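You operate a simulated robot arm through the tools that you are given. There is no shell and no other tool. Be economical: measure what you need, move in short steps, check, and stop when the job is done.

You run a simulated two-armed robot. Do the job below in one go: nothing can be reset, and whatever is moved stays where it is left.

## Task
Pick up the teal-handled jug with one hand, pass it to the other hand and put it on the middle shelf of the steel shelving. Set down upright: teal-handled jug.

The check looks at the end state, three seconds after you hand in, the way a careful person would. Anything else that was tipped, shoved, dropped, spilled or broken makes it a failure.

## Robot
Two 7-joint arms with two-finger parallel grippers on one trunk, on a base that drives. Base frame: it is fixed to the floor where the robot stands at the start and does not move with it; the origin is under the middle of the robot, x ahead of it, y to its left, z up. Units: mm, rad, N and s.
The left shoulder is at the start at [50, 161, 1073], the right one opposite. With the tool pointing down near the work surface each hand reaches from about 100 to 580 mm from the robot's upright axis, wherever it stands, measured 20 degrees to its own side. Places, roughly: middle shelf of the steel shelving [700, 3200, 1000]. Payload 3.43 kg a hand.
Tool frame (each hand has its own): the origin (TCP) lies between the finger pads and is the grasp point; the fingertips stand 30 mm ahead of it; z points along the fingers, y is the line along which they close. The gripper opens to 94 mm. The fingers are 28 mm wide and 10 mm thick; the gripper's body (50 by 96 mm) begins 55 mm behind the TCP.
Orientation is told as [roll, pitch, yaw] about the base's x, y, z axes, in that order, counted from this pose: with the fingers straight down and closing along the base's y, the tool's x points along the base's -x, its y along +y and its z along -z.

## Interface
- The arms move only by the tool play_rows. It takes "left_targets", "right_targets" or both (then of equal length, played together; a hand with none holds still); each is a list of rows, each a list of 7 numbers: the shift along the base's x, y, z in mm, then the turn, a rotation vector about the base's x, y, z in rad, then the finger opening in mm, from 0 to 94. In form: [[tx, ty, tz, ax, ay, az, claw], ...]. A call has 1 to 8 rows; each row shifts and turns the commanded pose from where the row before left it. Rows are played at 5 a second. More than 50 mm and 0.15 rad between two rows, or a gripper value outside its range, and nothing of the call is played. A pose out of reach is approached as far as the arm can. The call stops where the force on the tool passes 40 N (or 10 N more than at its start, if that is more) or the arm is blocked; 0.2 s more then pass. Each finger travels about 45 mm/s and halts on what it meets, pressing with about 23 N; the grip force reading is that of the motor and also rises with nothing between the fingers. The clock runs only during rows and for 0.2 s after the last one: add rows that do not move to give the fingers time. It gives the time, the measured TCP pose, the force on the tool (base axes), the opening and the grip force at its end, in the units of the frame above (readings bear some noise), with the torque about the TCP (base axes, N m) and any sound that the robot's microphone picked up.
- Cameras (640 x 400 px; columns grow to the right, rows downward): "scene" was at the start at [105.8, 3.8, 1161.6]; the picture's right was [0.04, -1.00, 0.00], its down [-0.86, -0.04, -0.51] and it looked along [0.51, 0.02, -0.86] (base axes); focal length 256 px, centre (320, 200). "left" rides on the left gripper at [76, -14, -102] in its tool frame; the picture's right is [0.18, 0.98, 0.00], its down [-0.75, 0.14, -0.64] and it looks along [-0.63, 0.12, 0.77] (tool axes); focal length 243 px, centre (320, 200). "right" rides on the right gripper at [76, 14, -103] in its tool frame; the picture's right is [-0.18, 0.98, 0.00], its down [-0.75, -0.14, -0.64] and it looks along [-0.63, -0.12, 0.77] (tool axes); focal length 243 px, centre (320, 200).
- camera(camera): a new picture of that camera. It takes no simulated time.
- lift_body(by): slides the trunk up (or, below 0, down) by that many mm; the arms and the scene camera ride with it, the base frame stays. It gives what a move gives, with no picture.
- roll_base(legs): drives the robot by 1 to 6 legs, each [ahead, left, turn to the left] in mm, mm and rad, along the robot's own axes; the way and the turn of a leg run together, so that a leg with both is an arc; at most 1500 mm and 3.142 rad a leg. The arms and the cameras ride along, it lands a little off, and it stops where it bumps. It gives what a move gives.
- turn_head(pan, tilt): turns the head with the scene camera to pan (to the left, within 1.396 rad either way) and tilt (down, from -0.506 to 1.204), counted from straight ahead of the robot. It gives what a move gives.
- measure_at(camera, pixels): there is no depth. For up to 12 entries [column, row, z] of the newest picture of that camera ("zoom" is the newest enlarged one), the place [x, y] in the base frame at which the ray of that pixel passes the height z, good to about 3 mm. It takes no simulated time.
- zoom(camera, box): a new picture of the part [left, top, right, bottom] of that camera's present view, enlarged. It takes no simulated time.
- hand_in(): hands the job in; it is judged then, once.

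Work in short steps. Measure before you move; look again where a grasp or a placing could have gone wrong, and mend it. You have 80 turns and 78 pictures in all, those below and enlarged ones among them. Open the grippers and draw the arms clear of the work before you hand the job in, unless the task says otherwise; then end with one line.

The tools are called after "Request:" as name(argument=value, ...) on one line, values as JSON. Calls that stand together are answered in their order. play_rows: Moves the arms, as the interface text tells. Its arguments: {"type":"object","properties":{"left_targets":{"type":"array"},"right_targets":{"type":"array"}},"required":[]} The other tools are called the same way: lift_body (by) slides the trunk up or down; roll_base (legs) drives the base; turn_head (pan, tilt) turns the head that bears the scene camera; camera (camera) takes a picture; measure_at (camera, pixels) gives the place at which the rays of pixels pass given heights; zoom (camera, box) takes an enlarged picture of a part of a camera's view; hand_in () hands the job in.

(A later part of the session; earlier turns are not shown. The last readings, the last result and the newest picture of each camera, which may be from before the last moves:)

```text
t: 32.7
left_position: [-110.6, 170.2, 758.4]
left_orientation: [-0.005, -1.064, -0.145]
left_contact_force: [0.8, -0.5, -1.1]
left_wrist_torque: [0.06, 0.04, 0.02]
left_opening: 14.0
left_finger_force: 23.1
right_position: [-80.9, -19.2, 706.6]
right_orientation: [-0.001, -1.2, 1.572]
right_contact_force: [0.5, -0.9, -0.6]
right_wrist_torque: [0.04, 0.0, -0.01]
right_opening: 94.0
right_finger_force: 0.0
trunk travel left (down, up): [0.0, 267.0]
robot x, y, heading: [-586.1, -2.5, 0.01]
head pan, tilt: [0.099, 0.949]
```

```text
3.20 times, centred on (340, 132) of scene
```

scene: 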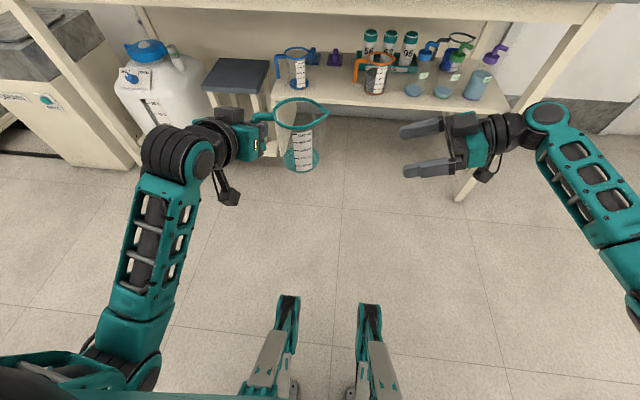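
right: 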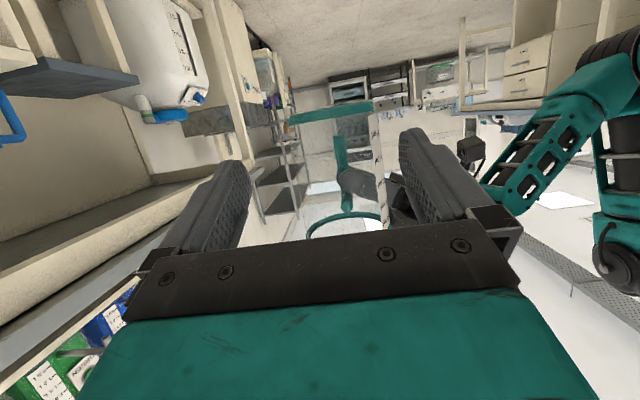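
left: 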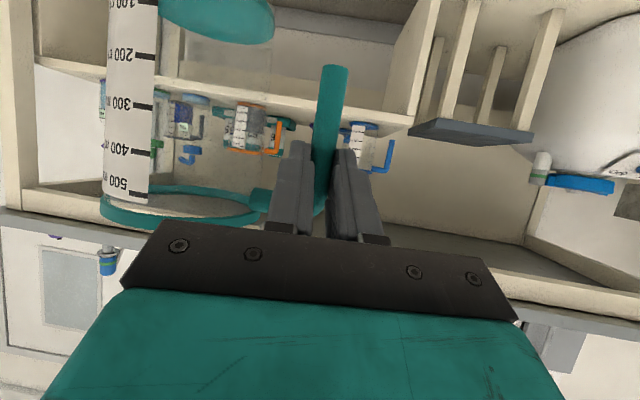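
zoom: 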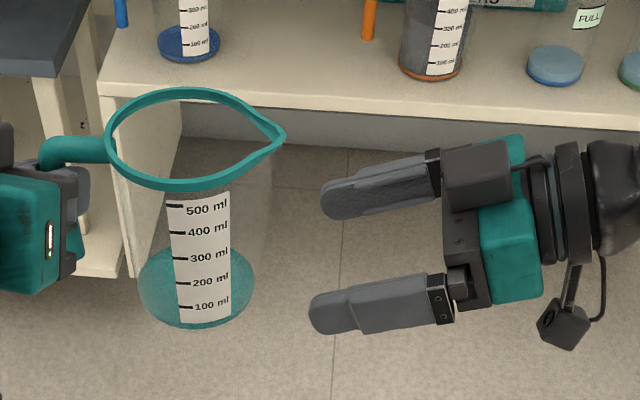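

In the right view the jug centre lies ~13 mm to the right of the tool axis (col 320) — i.e. jug sits ~10 mm higher than I assumed, at x≈-90. Correct x by -9 and advance 50, then recheck.

Request:
play_rows(right_targets=[[-9, 0, 3, 0, 0, 0, 94], [0, 25, 0, 0, 0, 0, 94], [0, 22, 0, 0, 0, 0, 94], [0, 0, 0, 0, 0, 0, 94]])

Request:
camera(camera="right")

Request:
zoom(camera="scene", box=[240, 70, 440, 195])

```text
t: 33.7
left_position: [-110.0, 169.9, 759.1]
left_orientation: [-0.004, -1.065, -0.146]
left_contact_force: [0.7, -0.2, -1.5]
left_wrist_torque: [0.09, -0.01, -0.02]
left_opening: 14.1
left_finger_force: 22.6
right_position: [-89.3, 27.4, 709.2]
right_orientation: [-0.003, -1.2, 1.57]
right_contact_force: [-1.0, -0.4, 0.5]
right_wrist_torque: [-0.04, -0.01, -0.01]
right_opening: 94.0
right_finger_force: 0.2
trunk travel left (down, up): [0.0, 267.0]
robot x, y, heading: [-587.7, -2.1, 0.011]
head pan, tilt: [0.099, 0.949]
```

```text
37 pictures are left
```

right: 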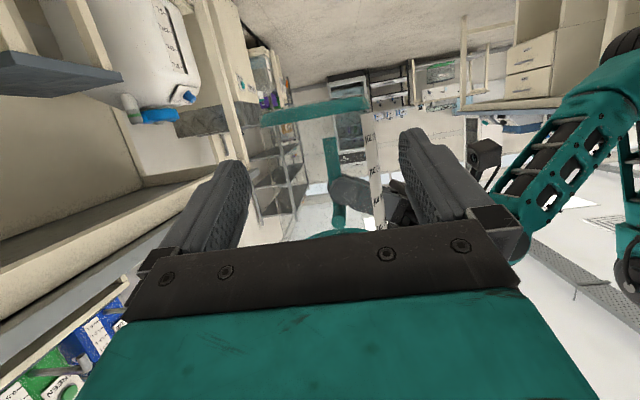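

```text
3.20 times, centred on (340, 132) of scene
```

zoom: 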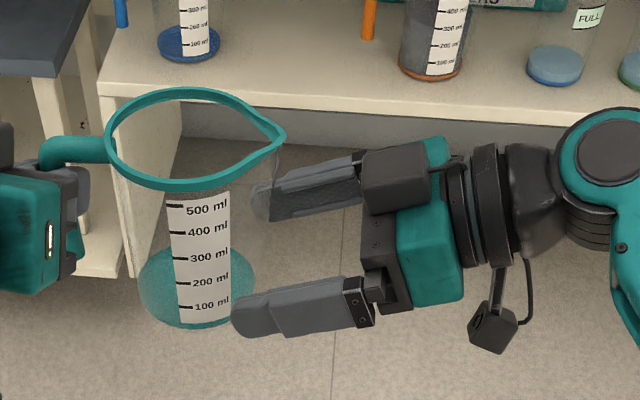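

Well centred now (jug bottom centre ≈ col 316–320). I'll stop with the TCP ~17 mm short of the jug axis so the housing on top of the gripper stays clear of the spout. Advance 44 mm.

Request:
play_rows(right_targets=[[0, 15, 0, 0, 0, 0, 94], [0, 15, 0, 0, 0, 0, 94], [0, 14, 0, 0, 0, 0, 94], [0, 0, 0, 0, 0, 0, 94]])

Request:
camera(camera="right")

Request:
zoom(camera="scene", box=[240, 70, 440, 195])

```text
t: 34.7
left_position: [-110.8, 169.5, 758.1]
left_orientation: [-0.005, -1.065, -0.144]
left_contact_force: [0.0, -0.6, -1.3]
left_wrist_torque: [0.08, 0.02, -0.04]
left_opening: 13.8
left_finger_force: 22.8
right_position: [-91.0, 71.1, 708.2]
right_orientation: [0.0, -1.199, 1.571]
right_contact_force: [0.2, -0.4, 0.1]
right_wrist_torque: [0.0, -0.01, 0.02]
right_opening: 94.0
right_finger_force: 0.0
trunk travel left (down, up): [0.0, 267.0]
robot x, y, heading: [-587.7, -5.4, 0.013]
head pan, tilt: [0.099, 0.949]
```

```text
35 pictures are left
```

right: 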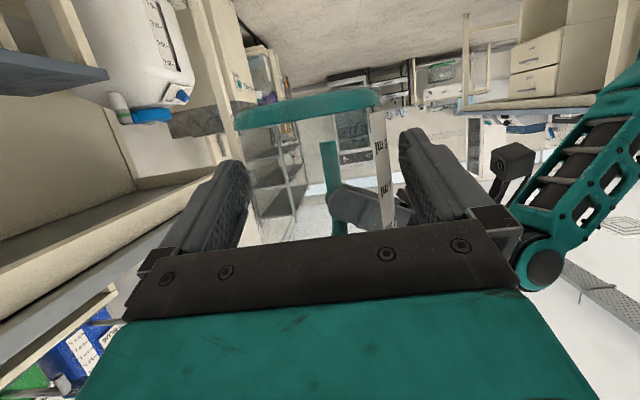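

```text
3.20 times, centred on (340, 132) of scene
```

zoom: 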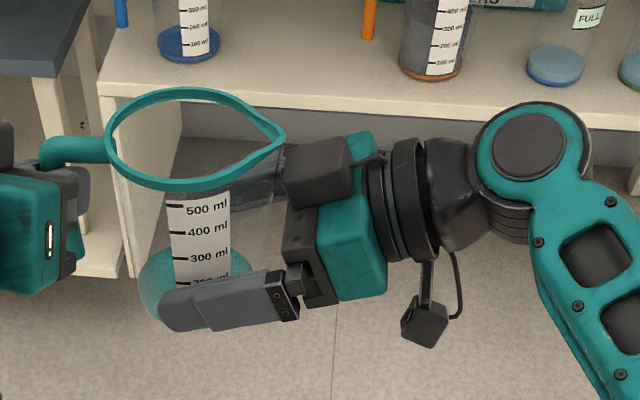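

Fingers straddle the body. Close slowly (left keeps holding).

Request:
play_rows(right_targets=[[2, 0, 0, 0, 0, 0, 90], [0, 0, 0, 0, 0, 0, 84], [0, 0, 0, 0, 0, 0, 78], [0, 0, 0, 0, 0, 0, 72], [0, 0, 0, 0, 0, 0, 60], [0, 0, 0, 0, 0, 0, 50], [0, 0, 0, 0, 0, 0, 50]])

Request:
zoom(camera="scene", box=[240, 70, 440, 195])

Request:
camera(camera="right")

```text
t: 36.3
left_position: [-110.9, 170.8, 759.4]
left_orientation: [-0.004, -1.065, -0.144]
left_contact_force: [0.9, 0.2, -0.3]
left_wrist_torque: [0.03, 0.06, 0.04]
left_opening: 14.0
left_finger_force: 22.8
right_position: [-88.2, 70.4, 709.2]
right_orientation: [-0.001, -1.199, 1.569]
right_contact_force: [0.2, -1.3, -0.1]
right_wrist_torque: [-0.02, -0.01, 0.06]
right_opening: 87.1
right_finger_force: 22.9
trunk travel left (down, up): [0.0, 267.0]
robot x, y, heading: [-592.4, -5.0, 0.01]
head pan, tilt: [0.099, 0.949]
```

```text
3.20 times, centred on (340, 132) of scene
```

zoom: 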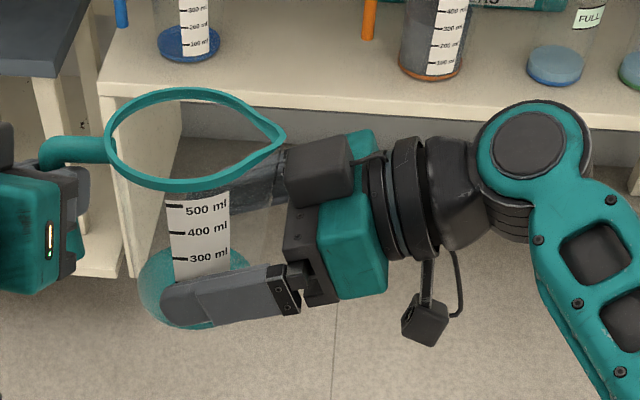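

```text
32 pictures are left
```

right: 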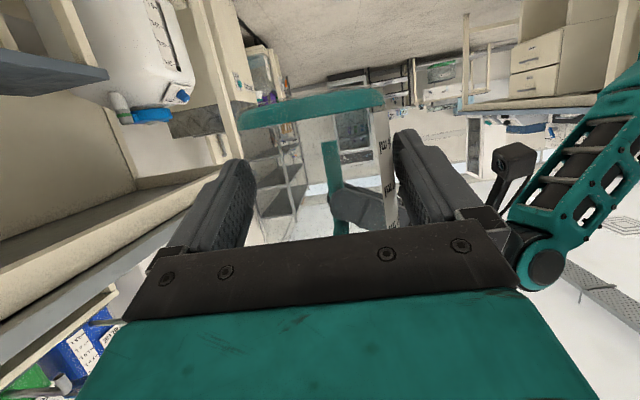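

Right holds the body (87.1 mm, 22.9 N). Open the left fingers in place and check that the jug stays in the right hand.

Request:
play_rows(left_targets=[[0, 0, 0, 0, 0, 0, 18], [0, 0, 0, 0, 0, 0, 24], [0, 0, 0, 0, 0, 0, 30], [0, 0, 0, 0, 0, 0, 30]], right_targets=[[0, 0, 0, 0, 0, 0, 40], [0, 0, 0, 0, 0, 0, 40], [0, 0, 0, 0, 0, 0, 40], [0, 0, 0, 0, 0, 0, 40]])

Request:
camera(camera="left")

Request:
zoom(camera="scene", box=[200, 70, 400, 195])

```text
t: 37.3
left_position: [-111.0, 170.1, 759.2]
left_orientation: [-0.006, -1.064, -0.144]
left_contact_force: [-0.3, -0.1, -0.1]
left_wrist_torque: [-0.03, 0.02, 0.0]
left_opening: 29.6
left_finger_force: 0.1
right_position: [-87.9, 71.1, 709.2]
right_orientation: [-0.002, -1.199, 1.573]
right_contact_force: [0.9, 0.7, -0.2]
right_wrist_torque: [-0.05, 0.0, 0.0]
right_opening: 87.3
right_finger_force: 23.2
trunk travel left (down, up): [0.0, 267.0]
robot x, y, heading: [-583.3, -5.1, 0.011]
head pan, tilt: [0.099, 0.949]
```

```text
31 pictures are left
```

left: 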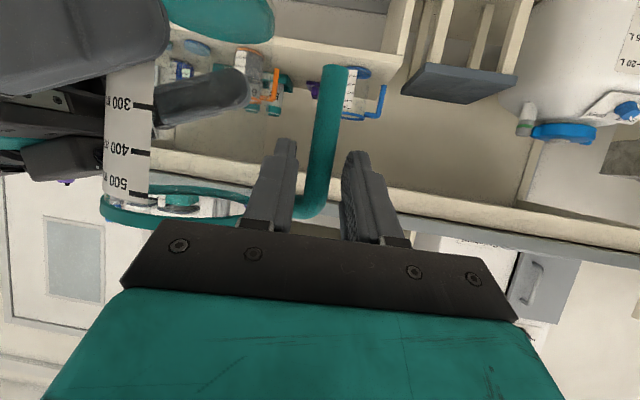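

```text
3.20 times, centred on (300, 132) of scene
```

zoom: 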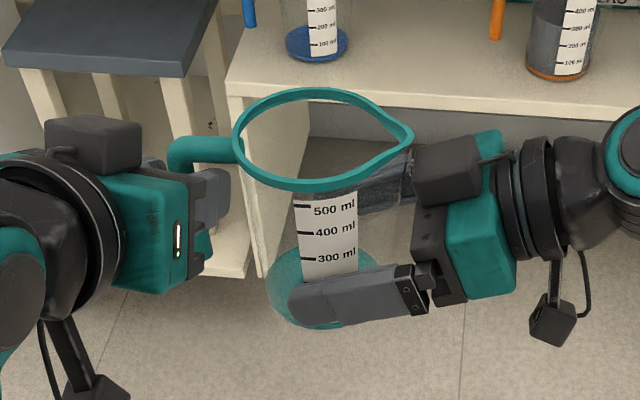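

Jug stays firm in the right hand. Withdraw the left hand back along its axis, then sideways to the left.

Request:
play_rows(left_targets=[[-10, 1.5, 0, 0, 0, 0, 30], [-12, 2, 0, 0, 0, 0, 30], [-12, 2, 0, 0, 0, 0, 30], [-8, 10, 0, 0, 0, 0, 30], [0, 30, 0, 0, 0, 0, 30], [0, 40, 0, 0, 0, 0, 30], [0, 40, 0, 0, 0, 0, 30]])

Request:
turn_head(pan=0.9, tilt=0.2)

Request:
camera(camera="scene")

```text
t: 38.9
left_position: [-151.1, 297.4, 758.2]
left_orientation: [-0.002, -1.064, -0.148]
left_contact_force: [-0.3, -0.9, 0.1]
left_wrist_torque: [0.02, 0.03, 0.0]
left_opening: 30.0
left_finger_force: 0.1
right_position: [-87.1, 71.3, 709.2]
right_orientation: [-0.001, -1.201, 1.573]
right_contact_force: [-0.2, 0.3, 0.0]
right_wrist_torque: [-0.04, 0.02, 0.01]
right_opening: 87.0
right_finger_force: 23.1
trunk travel left (down, up): [0.0, 267.0]
robot x, y, heading: [-587.7, -4.0, 0.013]
head pan, tilt: [0.099, 0.949]
```

```text
t: 40.0
left_position: [-151.2, 296.0, 757.0]
left_orientation: [-0.005, -1.065, -0.145]
left_contact_force: [0.0, 0.3, -1.0]
left_wrist_torque: [0.0, -0.04, 0.01]
left_opening: 30.0
left_finger_force: 0.0
right_position: [-88.0, 72.3, 709.5]
right_orientation: [-0.002, -1.2, 1.572]
right_contact_force: [0.1, 0.1, -0.9]
right_wrist_torque: [-0.01, 0.02, -0.01]
right_opening: 87.2
right_finger_force: 22.9
trunk travel left (down, up): [0.0, 267.0]
robot x, y, heading: [-588.2, -0.7, 0.014]
head pan, tilt: [0.901, 0.201]
```

```text
29 pictures are left
```

scene: 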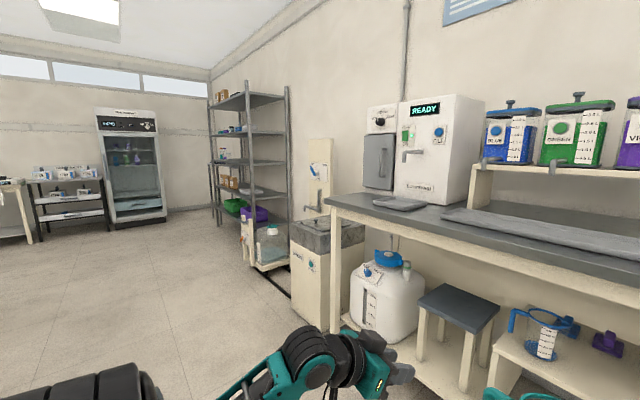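

Transfer done. The shelving stands ahead-left (cols 208–290). Rotate the right hand by -90° yaw so it will point +x (forward), drawing it to the right side.

Request:
play_rows(right_targets=[[0, -12, 5, 0, 0, -0.14, 40], [0, -15, 5, 0, 0, -0.14, 40], [0, -15, 5, 0, 0, -0.14, 40], [0, -15, 5, 0, 0, -0.14, 40], [-5, -15, 5, 0, 0, -0.14, 40], [-5, -15, 5, 0, 0, -0.14, 40]])

Request:
play_rows(right_targets=[[-5, -15, 5, 0, 0, -0.14, 40], [-5, -15, 5, 0, 0, -0.14, 40], [-5, -15, 5, 0, 0, -0.14, 40], [-5, -15, 5, 0, 0, -0.14, 40], [-5, -12, 5, 0, 0, -0.14, 40], [0, 0, 0, 0, 0, -0.03, 40]])

Request:
turn_head(pan=0.0, tilt=0.7)

Request:
camera(camera="scene")

```text
t: 41.4
left_position: [-151.3, 296.1, 757.7]
left_orientation: [-0.004, -1.064, -0.143]
left_contact_force: [-0.3, -0.4, -0.2]
left_wrist_torque: [-0.01, 0.0, -0.02]
left_opening: 29.8
left_finger_force: 0.0
right_position: [-98.3, -17.9, 740.8]
right_orientation: [0.001, -1.197, 0.728]
right_contact_force: [1.2, -0.3, -0.9]
right_wrist_torque: [-0.01, 0.01, -0.02]
right_opening: 87.0
right_finger_force: 22.4
trunk travel left (down, up): [0.0, 267.0]
robot x, y, heading: [-588.7, -5.0, 0.013]
head pan, tilt: [0.901, 0.201]
```

```text
t: 42.7
left_position: [-151.8, 297.3, 757.7]
left_orientation: [-0.002, -1.064, -0.146]
left_contact_force: [0.5, -0.3, -0.1]
left_wrist_torque: [0.01, 0.02, 0.03]
left_opening: 29.8
left_finger_force: 0.1
right_position: [-112.6, -129.2, 759.8]
right_orientation: [-0.507, -1.195, 0.485]
right_contact_force: [-0.3, 1.0, -1.0]
right_wrist_torque: [-0.02, 0.07, -0.02]
right_opening: 87.2
right_finger_force: 23.6
trunk travel left (down, up): [0.0, 267.0]
robot x, y, heading: [-585.7, -3.2, 0.016]
head pan, tilt: [0.901, 0.201]
stopped in row 6 (right hand): the arm was blocked; the commanded pose is now the measured one
```

```text
t: 43.9
left_position: [-150.6, 296.6, 756.9]
left_orientation: [-0.003, -1.063, -0.144]
left_contact_force: [0.0, -0.1, -0.8]
left_wrist_torque: [-0.02, 0.01, 0.01]
left_opening: 30.0
left_finger_force: 0.2
right_position: [-112.0, -130.1, 759.0]
right_orientation: [-0.509, -1.197, 0.485]
right_contact_force: [0.5, -0.7, -1.2]
right_wrist_torque: [-0.01, 0.03, 0.01]
right_opening: 87.1
right_finger_force: 22.7
trunk travel left (down, up): [0.0, 267.0]
robot x, y, heading: [-587.0, -2.4, 0.01]
head pan, tilt: [0.0, 0.7]
```

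```text
28 pictures are left
```

scene: 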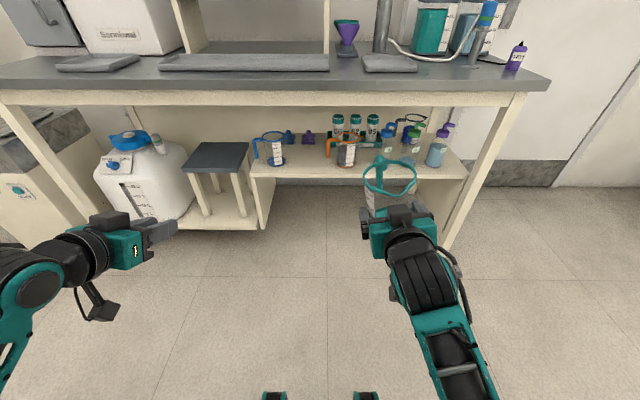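

The wrist limit left the jug tilted ~10° sideways (pointing is correct, tool y dips by 0.18). Undo: roll +0.18 about x, yaw back +0.3 and move hand a bit left/forward.

Request:
play_rows(right_targets=[[5, 15, 0, 0.04, 0, 0.1, 40], [5, 15, 0, 0.05, 0, 0.1, 40], [5, 15, 0, 0.05, 0, 0.1, 40], [5, 15, 0, 0.04, 0, 0, 40], [0, 0, 0, 0, 0, 0, 40]])

Request:
zoom(camera="scene", box=[300, 130, 460, 230])

```text
t: 45.1
left_position: [-151.5, 295.8, 758.4]
left_orientation: [-0.003, -1.065, -0.146]
left_contact_force: [0.3, 0.7, 0.3]
left_wrist_torque: [0.05, -0.03, 0.0]
left_opening: 30.2
left_finger_force: 0.0
right_position: [-92.8, -70.6, 761.7]
right_orientation: [-0.007, -1.275, 0.315]
right_contact_force: [0.0, 0.2, -1.1]
right_wrist_torque: [0.0, 0.04, 0.02]
right_opening: 87.2
right_finger_force: 23.3
trunk travel left (down, up): [0.0, 267.0]
robot x, y, heading: [-587.8, -5.6, 0.013]
head pan, tilt: [0.0, 0.7]
```

```text
4.00 times, centred on (380, 180) of scene
```

zoom: 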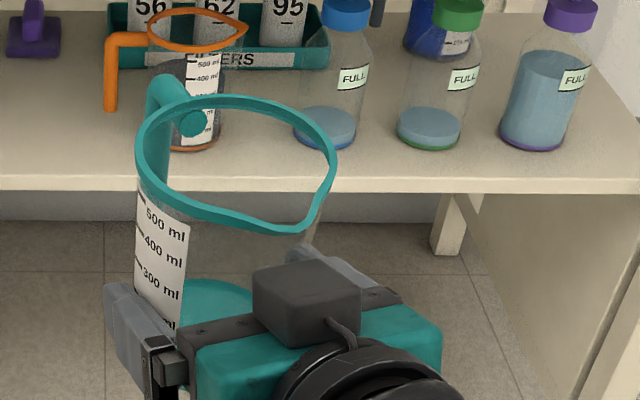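

Roll is fixed; pitch is -1.275 versus -1.20 at the grasp. Correct the remaining 0.075 rad, then check.

Request:
play_rows(right_targets=[[0, 0, 0, -0.012, 0.036, 0, 40], [0, 0, 0, -0.011, 0.036, 0, 40], [0, 0, 0, 0, 0, 0, 40]])

Request:
lift_body(by=200)

Request:
zoom(camera="scene", box=[300, 130, 460, 230])

```text
t: 45.9
left_position: [-151.0, 296.3, 758.1]
left_orientation: [-0.004, -1.062, -0.146]
left_contact_force: [-0.8, 0.1, 0.2]
left_wrist_torque: [0.0, -0.03, 0.0]
left_opening: 30.0
left_finger_force: 0.1
right_position: [-91.4, -68.5, 760.4]
right_orientation: [-0.007, -1.198, 0.311]
right_contact_force: [-0.2, -0.3, -1.0]
right_wrist_torque: [0.03, 0.05, 0.01]
right_opening: 87.1
right_finger_force: 23.1
trunk travel left (down, up): [0.0, 267.0]
robot x, y, heading: [-583.0, 1.9, 0.011]
head pan, tilt: [0.0, 0.7]
```

```text
t: 48.1
left_position: [-153.0, 296.7, 957.6]
left_orientation: [-0.006, -1.064, -0.145]
left_contact_force: [0.2, 1.1, 0.4]
left_wrist_torque: [0.03, -0.03, -0.03]
left_opening: 29.9
left_finger_force: 0.1
right_position: [-91.4, -69.6, 960.1]
right_orientation: [-0.007, -1.198, 0.313]
right_contact_force: [0.2, -0.5, -1.0]
right_wrist_torque: [-0.03, 0.09, -0.02]
right_opening: 87.4
right_finger_force: 23.1
trunk travel left (down, up): [-200.0, 67.0]
robot x, y, heading: [-585.9, -3.7, 0.008]
head pan, tilt: [0.0, 0.7]
```

```text
4.00 times, centred on (380, 180) of scene
```

zoom: 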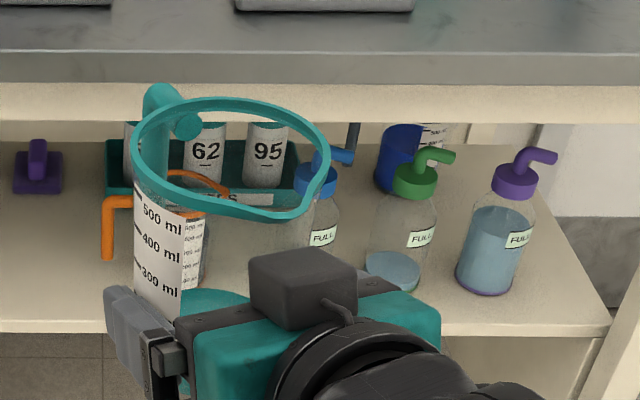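

Jug upright and firm. Drive left ~2700 mm along the bench line (clear floor), then look at the shelving.

Request:
roll_base(legs=[[0, 1450, 0], [0, 1250, 0]])

Request:
turn_head(pan=0.3, tilt=0.25)

Request:
camera(camera="scene")

```text
t: 71.3
left_position: [-259.4, 2968.0, 958.2]
left_orientation: [-0.002, -1.066, -0.09]
left_contact_force: [-0.2, -0.4, 0.5]
left_wrist_torque: [0.0, 0.02, 0.0]
left_opening: 30.0
left_finger_force: 0.0
right_position: [-179.2, 2604.8, 960.2]
right_orientation: [-0.009, -1.198, 0.368]
right_contact_force: [-0.8, 0.3, -1.3]
right_wrist_torque: [0.01, 0.08, -0.01]
right_opening: 87.0
right_finger_force: 23.4
trunk travel left (down, up): [-200.0, 67.0]
robot x, y, heading: [-678.8, 2639.6, 0.066]
head pan, tilt: [0.0, 0.7]
```

```text
t: 72.2
left_position: [-258.7, 2968.1, 956.7]
left_orientation: [-0.003, -1.063, -0.091]
left_contact_force: [-0.1, 0.3, -0.5]
left_wrist_torque: [0.0, 0.01, -0.01]
left_opening: 30.0
left_finger_force: 0.0
right_position: [-178.8, 2604.4, 959.8]
right_orientation: [-0.007, -1.197, 0.369]
right_contact_force: [-0.6, -0.7, -0.9]
right_wrist_torque: [-0.04, 0.03, 0.0]
right_opening: 87.0
right_finger_force: 23.2
trunk travel left (down, up): [-200.0, 67.0]
robot x, y, heading: [-678.7, 2642.8, 0.064]
head pan, tilt: [0.3, 0.25]
```

```text
25 pictures are left
```

scene: 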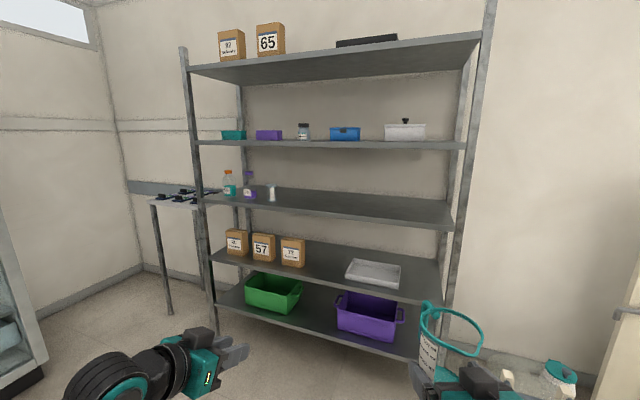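

The middle (third) shelf is free to the right of the small bottles. I measure its corners and items at z≈1000.

Request:
measure_at(camera="scene", pixels=[[207, 198, 1000], [452, 226, 1000], [330, 213, 1000], [285, 187, 1000], [440, 200, 1000], [271, 199, 1000], [248, 197, 1000], [350, 205, 1000], [205, 146, 1300], [460, 147, 1300]])

Request:
zoom(camera="scene", box=[190, 110, 480, 291])

```text
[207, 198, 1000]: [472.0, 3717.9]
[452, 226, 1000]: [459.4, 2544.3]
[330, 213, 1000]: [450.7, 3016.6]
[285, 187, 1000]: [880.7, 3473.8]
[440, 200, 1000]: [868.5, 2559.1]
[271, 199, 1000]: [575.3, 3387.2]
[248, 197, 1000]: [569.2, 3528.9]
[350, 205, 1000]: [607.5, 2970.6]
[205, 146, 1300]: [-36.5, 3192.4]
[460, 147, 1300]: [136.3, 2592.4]
```

```text
2.21 times, centred on (335, 200) of scene
```

zoom: 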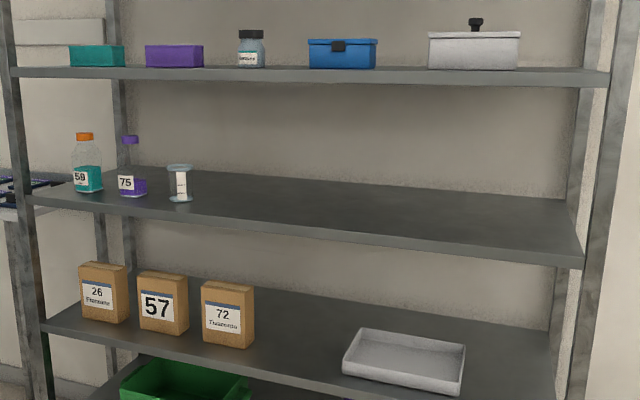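

Middle shelf: front edge x≈455, y 2540–3720, back ≈875; target jug spot ≈(535,3000), well clear of the small vial at (575,3387). First tuck the left arm (tool down, closer) so it won't hit the shelving, and raise the right hand + trunk.

Request:
play_rows(left_targets=[[-20, -10, -18, 0, 0.15, 0, 30], [-20, -10, -18, 0, 0.15, 0, 30], [-20, -10, -18, 0, 0.15, 0, 30], [-20, -10, -18, 0, 0.15, 0, 30], [-20, -10, -18, 0, 0.15, 0, 30], [-20, -10, -18, 0, 0.15, 0, 30], [-20, -10, -18, 0, 0.15, 0, 30], [0, 0, 0, 0, 0, 0, 30]], right_targets=[[0, 0, 5, 0, 0, 0, 40], [0, 0, 6, 0, 0, 0, 40], [0, 0, 6, 0, 0, 0, 40], [0, 0, 6, 0, 0, 0, 40], [0, 0, 6, 0, 0, 0, 40], [0, 0, 6, 0, 0, 0, 40], [0, 0, 5, 0, 0, 0, 40], [0, 0, 0, 0, 0, 0, 40]])

Request:
lift_body(by=65)

Request:
roll_base(legs=[[0, 0, -0.06], [500, 400, 0]])

Request:
turn_head(pan=0.0, tilt=0.55)

Request:
camera(camera="scene")

```text
t: 74.0
left_position: [-399.5, 2896.8, 831.3]
left_orientation: [-0.081, -0.013, -0.044]
left_contact_force: [0.1, -0.4, -0.7]
left_wrist_torque: [0.02, -0.01, -0.01]
left_opening: 29.8
left_finger_force: 0.1
right_position: [-179.3, 2604.2, 1001.9]
right_orientation: [-0.01, -1.198, 0.368]
right_contact_force: [-0.4, 0.7, -1.2]
right_wrist_torque: [-0.03, 0.04, 0.01]
right_opening: 86.8
right_finger_force: 22.9
trunk travel left (down, up): [-200.0, 67.0]
robot x, y, heading: [-678.1, 2645.0, 0.066]
head pan, tilt: [0.3, 0.25]
```

```text
t: 75.0
left_position: [-399.3, 2897.2, 896.0]
left_orientation: [-0.082, -0.015, -0.044]
left_contact_force: [-0.4, -0.5, -0.5]
left_wrist_torque: [0.02, -0.02, 0.0]
left_opening: 30.1
left_finger_force: 0.1
right_position: [-180.4, 2605.1, 1065.4]
right_orientation: [-0.006, -1.198, 0.367]
right_contact_force: [0.2, -0.3, -1.0]
right_wrist_torque: [-0.01, 0.07, 0.02]
right_opening: 87.1
right_finger_force: 23.3
trunk travel left (down, up): [-265.0, 2.0]
robot x, y, heading: [-676.1, 2643.6, 0.072]
head pan, tilt: [0.3, 0.25]
```

```text
t: 79.5
left_position: [120.9, 3283.7, 896.9]
left_orientation: [-0.083, -0.018, -0.104]
left_contact_force: [-0.6, 0.0, -0.3]
left_wrist_torque: [0.02, -0.02, 0.02]
left_opening: 30.0
left_finger_force: 0.1
right_position: [322.9, 2977.0, 1065.6]
right_orientation: [-0.007, -1.196, 0.308]
right_contact_force: [0.1, -0.6, -2.0]
right_wrist_torque: [-0.01, 0.03, -0.01]
right_opening: 86.9
right_finger_force: 22.9
trunk travel left (down, up): [-265.0, 2.0]
robot x, y, heading: [-170.9, 3045.4, 0.008]
head pan, tilt: [0.3, 0.25]
```

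```text
t: 80.3
left_position: [120.8, 3281.4, 896.9]
left_orientation: [-0.082, -0.019, -0.103]
left_contact_force: [0.4, -0.7, -0.2]
left_wrist_torque: [0.0, -0.01, -0.02]
left_opening: 29.8
left_finger_force: 0.0
right_position: [322.6, 2977.5, 1066.5]
right_orientation: [-0.006, -1.197, 0.307]
right_contact_force: [0.0, 0.8, -1.3]
right_wrist_torque: [-0.02, 0.05, 0.0]
right_opening: 86.8
right_finger_force: 23.0
trunk travel left (down, up): [-265.0, 2.0]
robot x, y, heading: [-170.5, 3046.4, 0.007]
head pan, tilt: [0.0, 0.55]
```

```text
23 pictures are left
```

scene: 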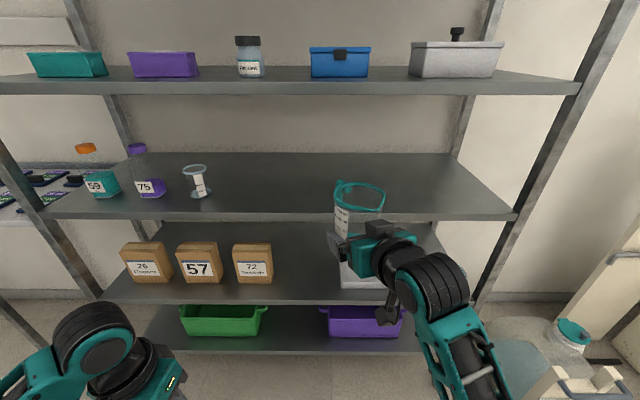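

Zoom on the shelf front edge and jug to determine the shelf height exactly.

Request:
zoom(camera="scene", box=[240, 140, 400, 240])

Request:
measure_at(camera="scene", pixels=[[280, 213, 960], [280, 213, 980], [280, 213, 1000], [280, 213, 1020], [280, 220, 1000], [280, 153, 1000], [198, 197, 1000]])

```text
4.00 times, centred on (320, 190) of scene
```

zoom: 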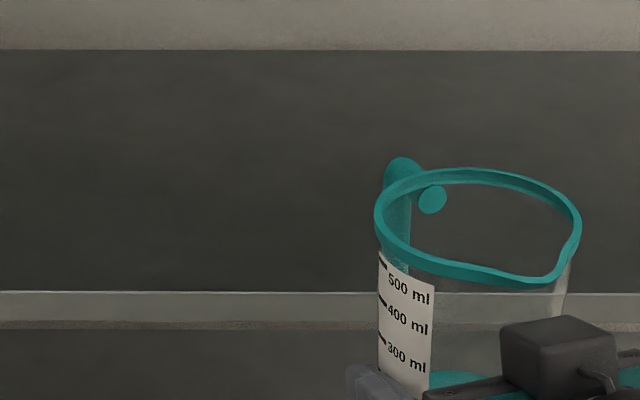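

```text
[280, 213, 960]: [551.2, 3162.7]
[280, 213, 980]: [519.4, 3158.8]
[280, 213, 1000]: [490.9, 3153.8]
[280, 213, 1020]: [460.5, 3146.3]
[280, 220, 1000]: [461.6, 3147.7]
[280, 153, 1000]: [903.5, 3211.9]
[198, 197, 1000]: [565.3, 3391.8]
```

Shelf top is z≈1000–1004 with front top edge at x≈492. Raise the jug 12 mm more and drive ahead 235 mm so it comes in above the shelf.

Request:
play_rows(right_targets=[[0, 0, 6, 0, 0, 0, 40], [0, 0, 6, 0, 0, 0, 40], [0, 0, 0, 0, 0, 0, 40]])

Request:
roll_base(legs=[[110, 0, 0]])

Request:
camera(camera="scene")

Request:
camera(camera="right")

```text
t: 81.1
left_position: [121.1, 3283.1, 895.8]
left_orientation: [-0.082, -0.019, -0.103]
left_contact_force: [0.1, 0.2, 0.6]
left_wrist_torque: [-0.01, 0.03, -0.03]
left_opening: 30.1
left_finger_force: 0.1
right_position: [322.6, 2977.1, 1079.2]
right_orientation: [-0.008, -1.197, 0.307]
right_contact_force: [-0.2, -0.6, -0.9]
right_wrist_torque: [0.03, 0.06, -0.04]
right_opening: 86.9
right_finger_force: 23.1
trunk travel left (down, up): [-265.0, 2.0]
robot x, y, heading: [-174.2, 3045.3, 0.009]
head pan, tilt: [0.0, 0.55]
```

```text
t: 82.3
left_position: [230.0, 3283.1, 897.1]
left_orientation: [-0.084, -0.017, -0.105]
left_contact_force: [0.3, -1.3, -0.1]
left_wrist_torque: [0.04, 0.0, 0.05]
left_opening: 30.0
left_finger_force: 0.0
right_position: [430.5, 2976.4, 1077.0]
right_orientation: [-0.007, -1.199, 0.305]
right_contact_force: [1.4, 0.3, -0.8]
right_wrist_torque: [0.01, 0.06, 0.03]
right_opening: 87.1
right_finger_force: 23.1
trunk travel left (down, up): [-265.0, 2.0]
robot x, y, heading: [-60.6, 3047.0, 0.007]
head pan, tilt: [0.0, 0.55]
```

```text
21 pictures are left
```

scene: 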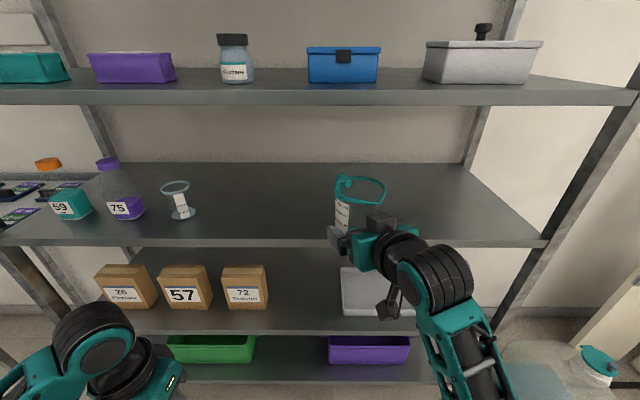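

```text
20 pictures are left
```

right: 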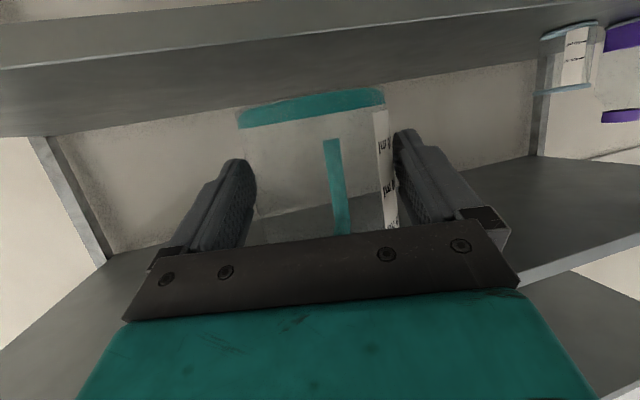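

Jug bottom is above the shelf surface in the right view. Drive ahead another 125 mm.

Request:
roll_base(legs=[[125, 0, 0]])

Request:
camera(camera="right")

Request:
zoom(camera="scene", box=[240, 140, 480, 290])

```text
t: 83.6
left_position: [353.7, 3283.5, 896.8]
left_orientation: [-0.082, -0.016, -0.104]
left_contact_force: [0.5, -0.2, 0.0]
left_wrist_torque: [0.0, -0.01, 0.01]
left_opening: 30.0
left_finger_force: 0.1
right_position: [555.2, 2977.0, 1077.9]
right_orientation: [-0.007, -1.197, 0.305]
right_contact_force: [-0.2, 0.0, -1.1]
right_wrist_torque: [0.01, 0.03, 0.0]
right_opening: 87.0
right_finger_force: 22.9
trunk travel left (down, up): [-265.0, 2.0]
robot x, y, heading: [59.4, 3048.6, 0.006]
head pan, tilt: [0.0, 0.55]
```

```text
19 pictures are left
```

right: 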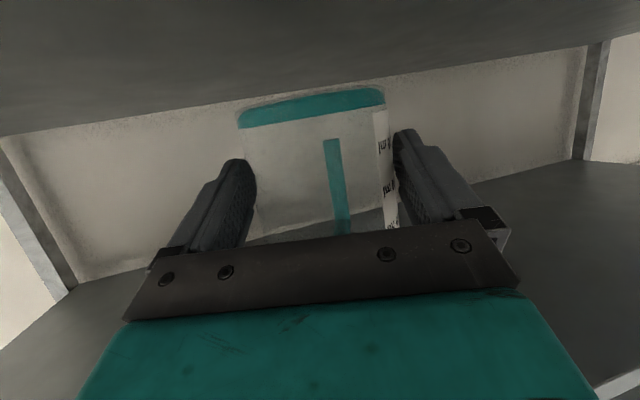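

```text
2.67 times, centred on (360, 215) of scene
```

zoom: 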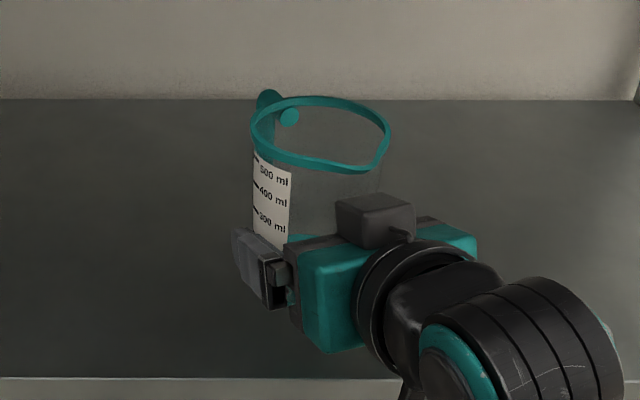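

Jug is ~80 mm inside the front edge. Lower 24 mm, then continue in small steps watching the force.

Request:
play_rows(right_targets=[[0, 0, -6, 0, 0, 0, 40], [0, 0, -6, 0, 0, 0, 40], [0, 0, -6, 0, 0, 0, 40], [0, 0, -6, 0, 0, 0, 40], [0, 0, 0, 0, 0, 0, 40]])

Request:
camera(camera="right")

Request:
zoom(camera="scene", box=[300, 160, 440, 247])

```text
t: 84.8
left_position: [354.0, 3283.6, 896.2]
left_orientation: [-0.082, -0.018, -0.104]
left_contact_force: [0.2, -0.2, -0.7]
left_wrist_torque: [0.0, 0.0, 0.0]
left_opening: 29.7
left_finger_force: 0.0
right_position: [554.6, 2978.1, 1053.8]
right_orientation: [-0.007, -1.196, 0.308]
right_contact_force: [-0.1, -0.5, -1.0]
right_wrist_torque: [-0.01, 0.04, 0.03]
right_opening: 87.0
right_finger_force: 22.8
trunk travel left (down, up): [-265.0, 2.0]
robot x, y, heading: [60.6, 3048.6, 0.007]
head pan, tilt: [0.0, 0.55]
```

```text
17 pictures are left
```

right: 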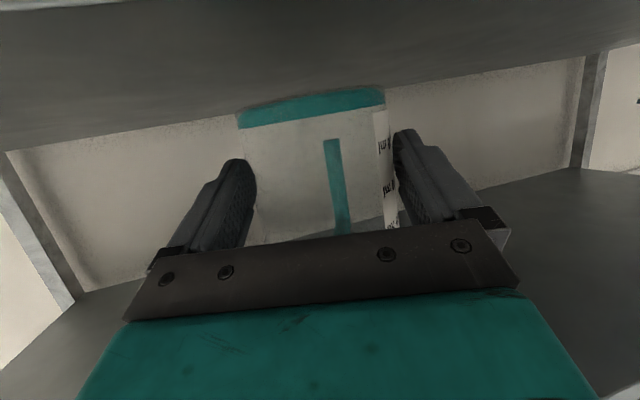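

```text
4.57 times, centred on (370, 204) of scene
```

zoom: 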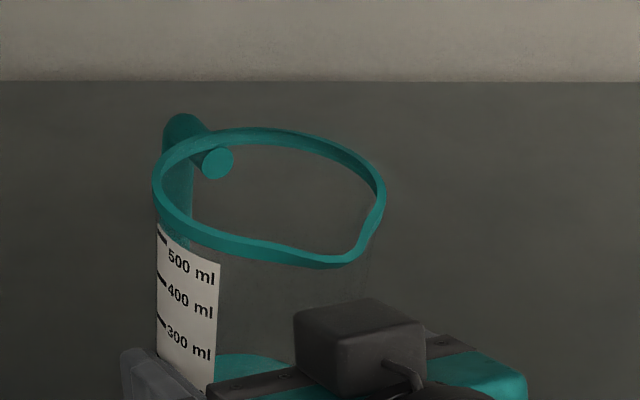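

Jug bottom and shelf lines are parallel in the right view (upright). Lower in 2 mm steps.

Request:
play_rows(right_targets=[[0, 0, -2, 0, 0, 0, 40], [0, 0, -2, 0, 0, 0, 40], [0, 0, -2, 0, 0, 0, 40], [0, 0, -2, 0, 0, 0, 40], [0, 0, 0, 0, 0, 0, 40]])

```text
t: 86.0
left_position: [353.3, 3283.5, 897.0]
left_orientation: [-0.081, -0.017, -0.104]
left_contact_force: [-0.4, 0.2, -0.2]
left_wrist_torque: [-0.01, 0.01, 0.01]
left_opening: 30.0
left_finger_force: 0.1
right_position: [555.1, 2977.2, 1044.2]
right_orientation: [-0.008, -1.198, 0.306]
right_contact_force: [-0.6, -0.5, -1.6]
right_wrist_torque: [-0.01, 0.05, 0.01]
right_opening: 87.3
right_finger_force: 23.2
trunk travel left (down, up): [-265.0, 2.0]
robot x, y, heading: [57.7, 3050.5, 0.005]
head pan, tilt: [0.0, 0.55]
```

Z force is still about the jug's own weight (no contact). Continue.

Request:
play_rows(right_targets=[[0, 0, -1.5, 0, 0, 0, 40], [0, 0, -1.5, 0, 0, 0, 40], [0, 0, 0, 0, 0, 0, 40]])

Request:
camera(camera="right")

```text
t: 86.8
left_position: [353.8, 3283.8, 896.3]
left_orientation: [-0.083, -0.019, -0.105]
left_contact_force: [0.5, 0.1, -0.2]
left_wrist_torque: [0.01, 0.01, 0.0]
left_opening: 30.0
left_finger_force: 0.0
right_position: [554.4, 2978.0, 1041.5]
right_orientation: [-0.007, -1.197, 0.307]
right_contact_force: [0.8, -0.7, -1.2]
right_wrist_torque: [-0.04, 0.01, 0.03]
right_opening: 87.1
right_finger_force: 23.8
trunk travel left (down, up): [-265.0, 2.0]
robot x, y, heading: [61.8, 3048.9, 0.006]
head pan, tilt: [0.0, 0.55]
```

```text
15 pictures are left
```

right: 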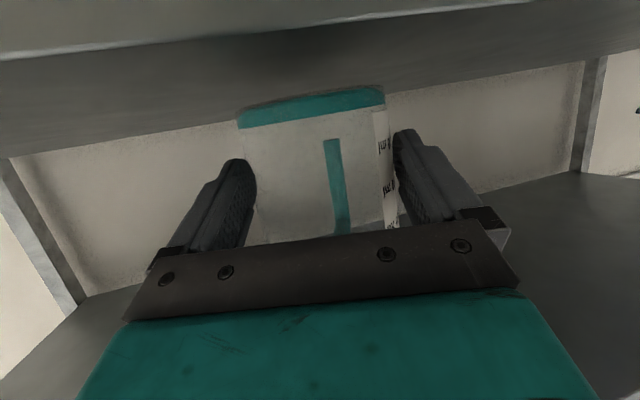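

Still no contact. Continue by 1.5 mm rows.

Request:
play_rows(right_targets=[[0, 0, -1.5, 0, 0, 0, 40], [0, 0, -1.5, 0, 0, 0, 40], [0, 0, -1, 0, 0, 0, 40], [0, 0, 0, 0, 0, 0, 40]])

Request:
camera(camera="right")

```text
t: 87.8
left_position: [354.2, 3283.3, 896.3]
left_orientation: [-0.08, -0.019, -0.104]
left_contact_force: [0.3, -0.3, 0.2]
left_wrist_torque: [0.01, 0.01, 0.01]
left_opening: 30.0
left_finger_force: 0.2
right_position: [554.2, 2978.8, 1038.8]
right_orientation: [-0.008, -1.197, 0.307]
right_contact_force: [-0.6, -0.4, -1.0]
right_wrist_torque: [0.01, 0.07, 0.01]
right_opening: 87.0
right_finger_force: 23.0
trunk travel left (down, up): [-265.0, 2.0]
robot x, y, heading: [59.2, 3047.7, 0.006]
head pan, tilt: [0.0, 0.55]
```

```text
14 pictures are left
```

right: 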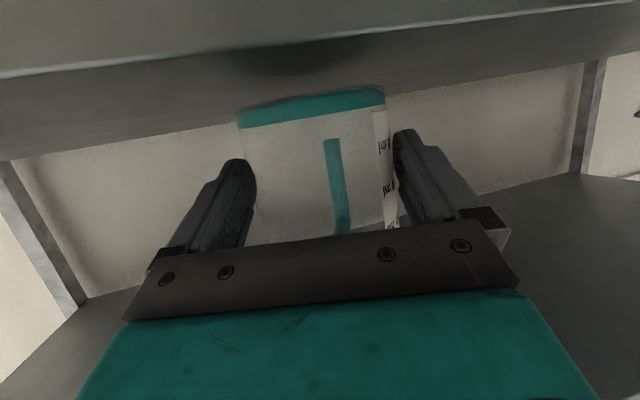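

Ray estimate: shelf top ≈ 988–991, jug bottom ≈ 997. Lower 5 mm then finer.

Request:
play_rows(right_targets=[[0, 0, -2, 0, 0, 0, 40], [0, 0, -2, 0, 0, 0, 40], [0, 0, -1, 0, 0, 0, 40], [0, 0, 0, 0, 0, 0, 40]])

Request:
play_rows(right_targets=[[0, 0, -1, 0, 0, 0, 40], [0, 0, -1, 0, 0, 0, 40], [0, 0, 0, 0, 0, 0, 40]])

Request:
camera(camera="right")

```text
t: 88.8
left_position: [354.1, 3284.5, 895.9]
left_orientation: [-0.083, -0.019, -0.106]
left_contact_force: [0.7, 0.0, -0.1]
left_wrist_torque: [0.0, 0.0, 0.01]
left_opening: 29.8
left_finger_force: 0.0
right_position: [553.7, 2978.3, 1034.4]
right_orientation: [-0.008, -1.197, 0.307]
right_contact_force: [-0.2, -1.3, -0.6]
right_wrist_torque: [0.03, 0.04, 0.01]
right_opening: 87.1
right_finger_force: 23.5
trunk travel left (down, up): [-265.0, 2.0]
robot x, y, heading: [59.9, 3048.1, 0.006]
head pan, tilt: [0.0, 0.55]
```

```text
t: 89.6
left_position: [353.6, 3283.1, 896.9]
left_orientation: [-0.083, -0.017, -0.105]
left_contact_force: [-1.1, -0.2, -0.4]
left_wrist_torque: [-0.04, 0.04, 0.03]
left_opening: 29.9
left_finger_force: 0.0
right_position: [553.9, 2977.7, 1030.7]
right_orientation: [-0.006, -1.197, 0.306]
right_contact_force: [0.2, -0.1, -0.7]
right_wrist_torque: [-0.05, 0.05, 0.0]
right_opening: 86.8
right_finger_force: 23.1
trunk travel left (down, up): [-265.0, 2.0]
robot x, y, heading: [59.0, 3044.6, 0.005]
head pan, tilt: [0.0, 0.55]
```

```text
13 pictures are left
```

right: 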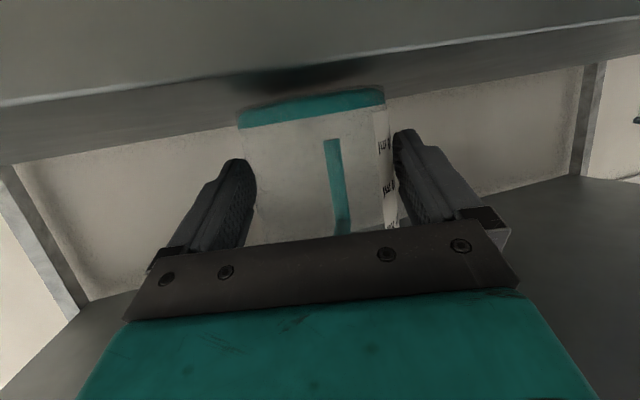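

The contact shadow (row ~80) is nearing the jug bottom (row ~95). Lower 3 mm more.

Request:
play_rows(right_targets=[[0, 0, -1, 0, 0, 0, 40], [0, 0, -1, 0, 0, 0, 40], [0, 0, -1, 0, 0, 0, 40], [0, 0, 0, 0, 0, 0, 40]])

Request:
zoom(camera="right", box=[220, 30, 420, 155])

```text
t: 90.6
left_position: [354.1, 3284.7, 896.8]
left_orientation: [-0.083, -0.017, -0.104]
left_contact_force: [-0.1, 1.2, -0.5]
left_wrist_torque: [0.02, 0.0, 0.01]
left_opening: 30.1
left_finger_force: 0.0
right_position: [554.9, 2978.5, 1028.5]
right_orientation: [-0.007, -1.198, 0.305]
right_contact_force: [-1.1, -0.2, -1.1]
right_wrist_torque: [-0.02, 0.03, 0.0]
right_opening: 87.1
right_finger_force: 22.9
trunk travel left (down, up): [-265.0, 2.0]
robot x, y, heading: [57.8, 3046.2, 0.007]
head pan, tilt: [0.0, 0.55]
```

```text
3.20 times, centred on (320, 92) of right
```

zoom: 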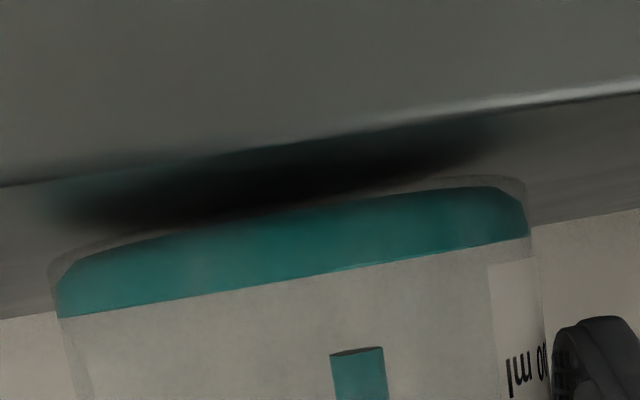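

Nearly touching. Two more 1 mm rows and check.

Request:
play_rows(right_targets=[[0, 0, -1, 0, 0, 0, 40], [0, 0, -1, 0, 0, 0, 40], [0, 0, 0, 0, 0, 0, 40]])

Request:
play_rows(right_targets=[[0, 0, -1, 0, 0, 0, 40], [0, 0, -0.5, 0, 0, 0, 40], [0, 0, 0, 0, 0, 0, 40]])

Request:
zoom(camera="right", box=[220, 30, 420, 155])

```text
t: 91.4
left_position: [354.3, 3284.6, 897.1]
left_orientation: [-0.08, -0.017, -0.106]
left_contact_force: [0.0, -0.3, 0.1]
left_wrist_torque: [-0.01, -0.03, 0.02]
left_opening: 29.8
left_finger_force: 0.1
right_position: [554.9, 2978.4, 1026.1]
right_orientation: [-0.009, -1.198, 0.307]
right_contact_force: [0.6, 0.2, -1.1]
right_wrist_torque: [-0.01, 0.06, -0.01]
right_opening: 87.1
right_finger_force: 23.2
trunk travel left (down, up): [-265.0, 2.0]
robot x, y, heading: [64.2, 3048.6, 0.004]
head pan, tilt: [0.0, 0.55]
```

```text
t: 92.2
left_position: [353.9, 3282.9, 896.8]
left_orientation: [-0.082, -0.017, -0.106]
left_contact_force: [0.6, 0.0, -0.4]
left_wrist_torque: [0.02, 0.01, -0.02]
left_opening: 30.0
left_finger_force: 0.1
right_position: [555.0, 2977.6, 1025.4]
right_orientation: [-0.008, -1.198, 0.305]
right_contact_force: [0.4, -0.1, 0.7]
right_wrist_torque: [-0.05, 0.01, 0.02]
right_opening: 87.3
right_finger_force: 22.9
trunk travel left (down, up): [-265.0, 2.0]
robot x, y, heading: [60.3, 3046.4, 0.002]
head pan, tilt: [0.0, 0.55]
```

```text
3.20 times, centred on (320, 92) of right
```

zoom: 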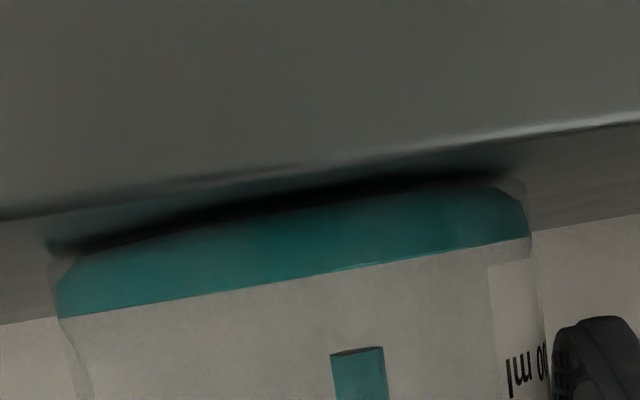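

Contact confirmed (z force -1.1 → +0.7, shadow merged). Open the gripper in place.

Request:
play_rows(right_targets=[[0, 0, 0, 0, 0, 0, 88], [0, 0, 0, 0, 0, 0, 90], [0, 0, 0, 0, 0, 0, 92], [0, 0, 0, 0, 0, 0, 94], [0, 0, 0, 0, 0, 0, 94]])

Request:
camera(camera="right")

Request:
zoom(camera="scene", box=[280, 160, 440, 260])

```text
t: 93.4
left_position: [353.8, 3283.1, 896.9]
left_orientation: [-0.083, -0.016, -0.106]
left_contact_force: [0.4, 0.1, -0.1]
left_wrist_torque: [0.03, -0.01, -0.01]
left_opening: 30.0
left_finger_force: 0.1
right_position: [552.6, 2978.4, 1023.9]
right_orientation: [-0.005, -1.196, 0.308]
right_contact_force: [-0.2, 0.1, 0.2]
right_wrist_torque: [0.04, -0.03, 0.0]
right_opening: 94.0
right_finger_force: 0.2
trunk travel left (down, up): [-265.0, 2.0]
robot x, y, heading: [64.6, 3044.2, 0.007]
head pan, tilt: [0.0, 0.55]
```

```text
10 pictures are left
```

right: 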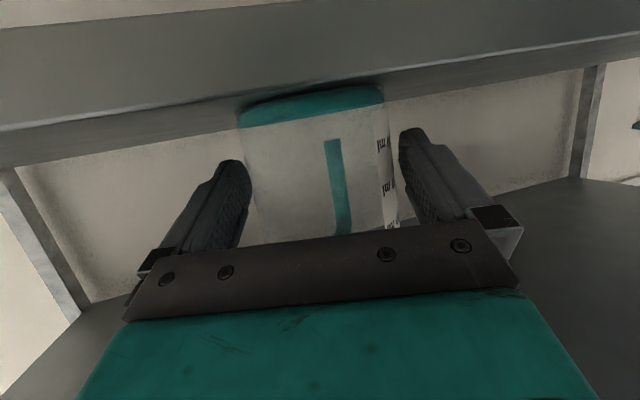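

```text
4.00 times, centred on (360, 210) of scene
```

zoom: 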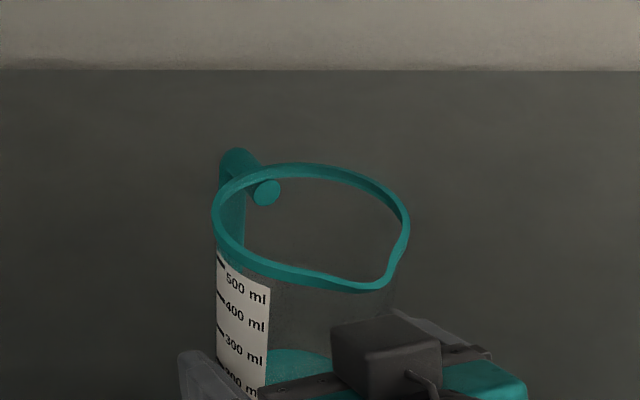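

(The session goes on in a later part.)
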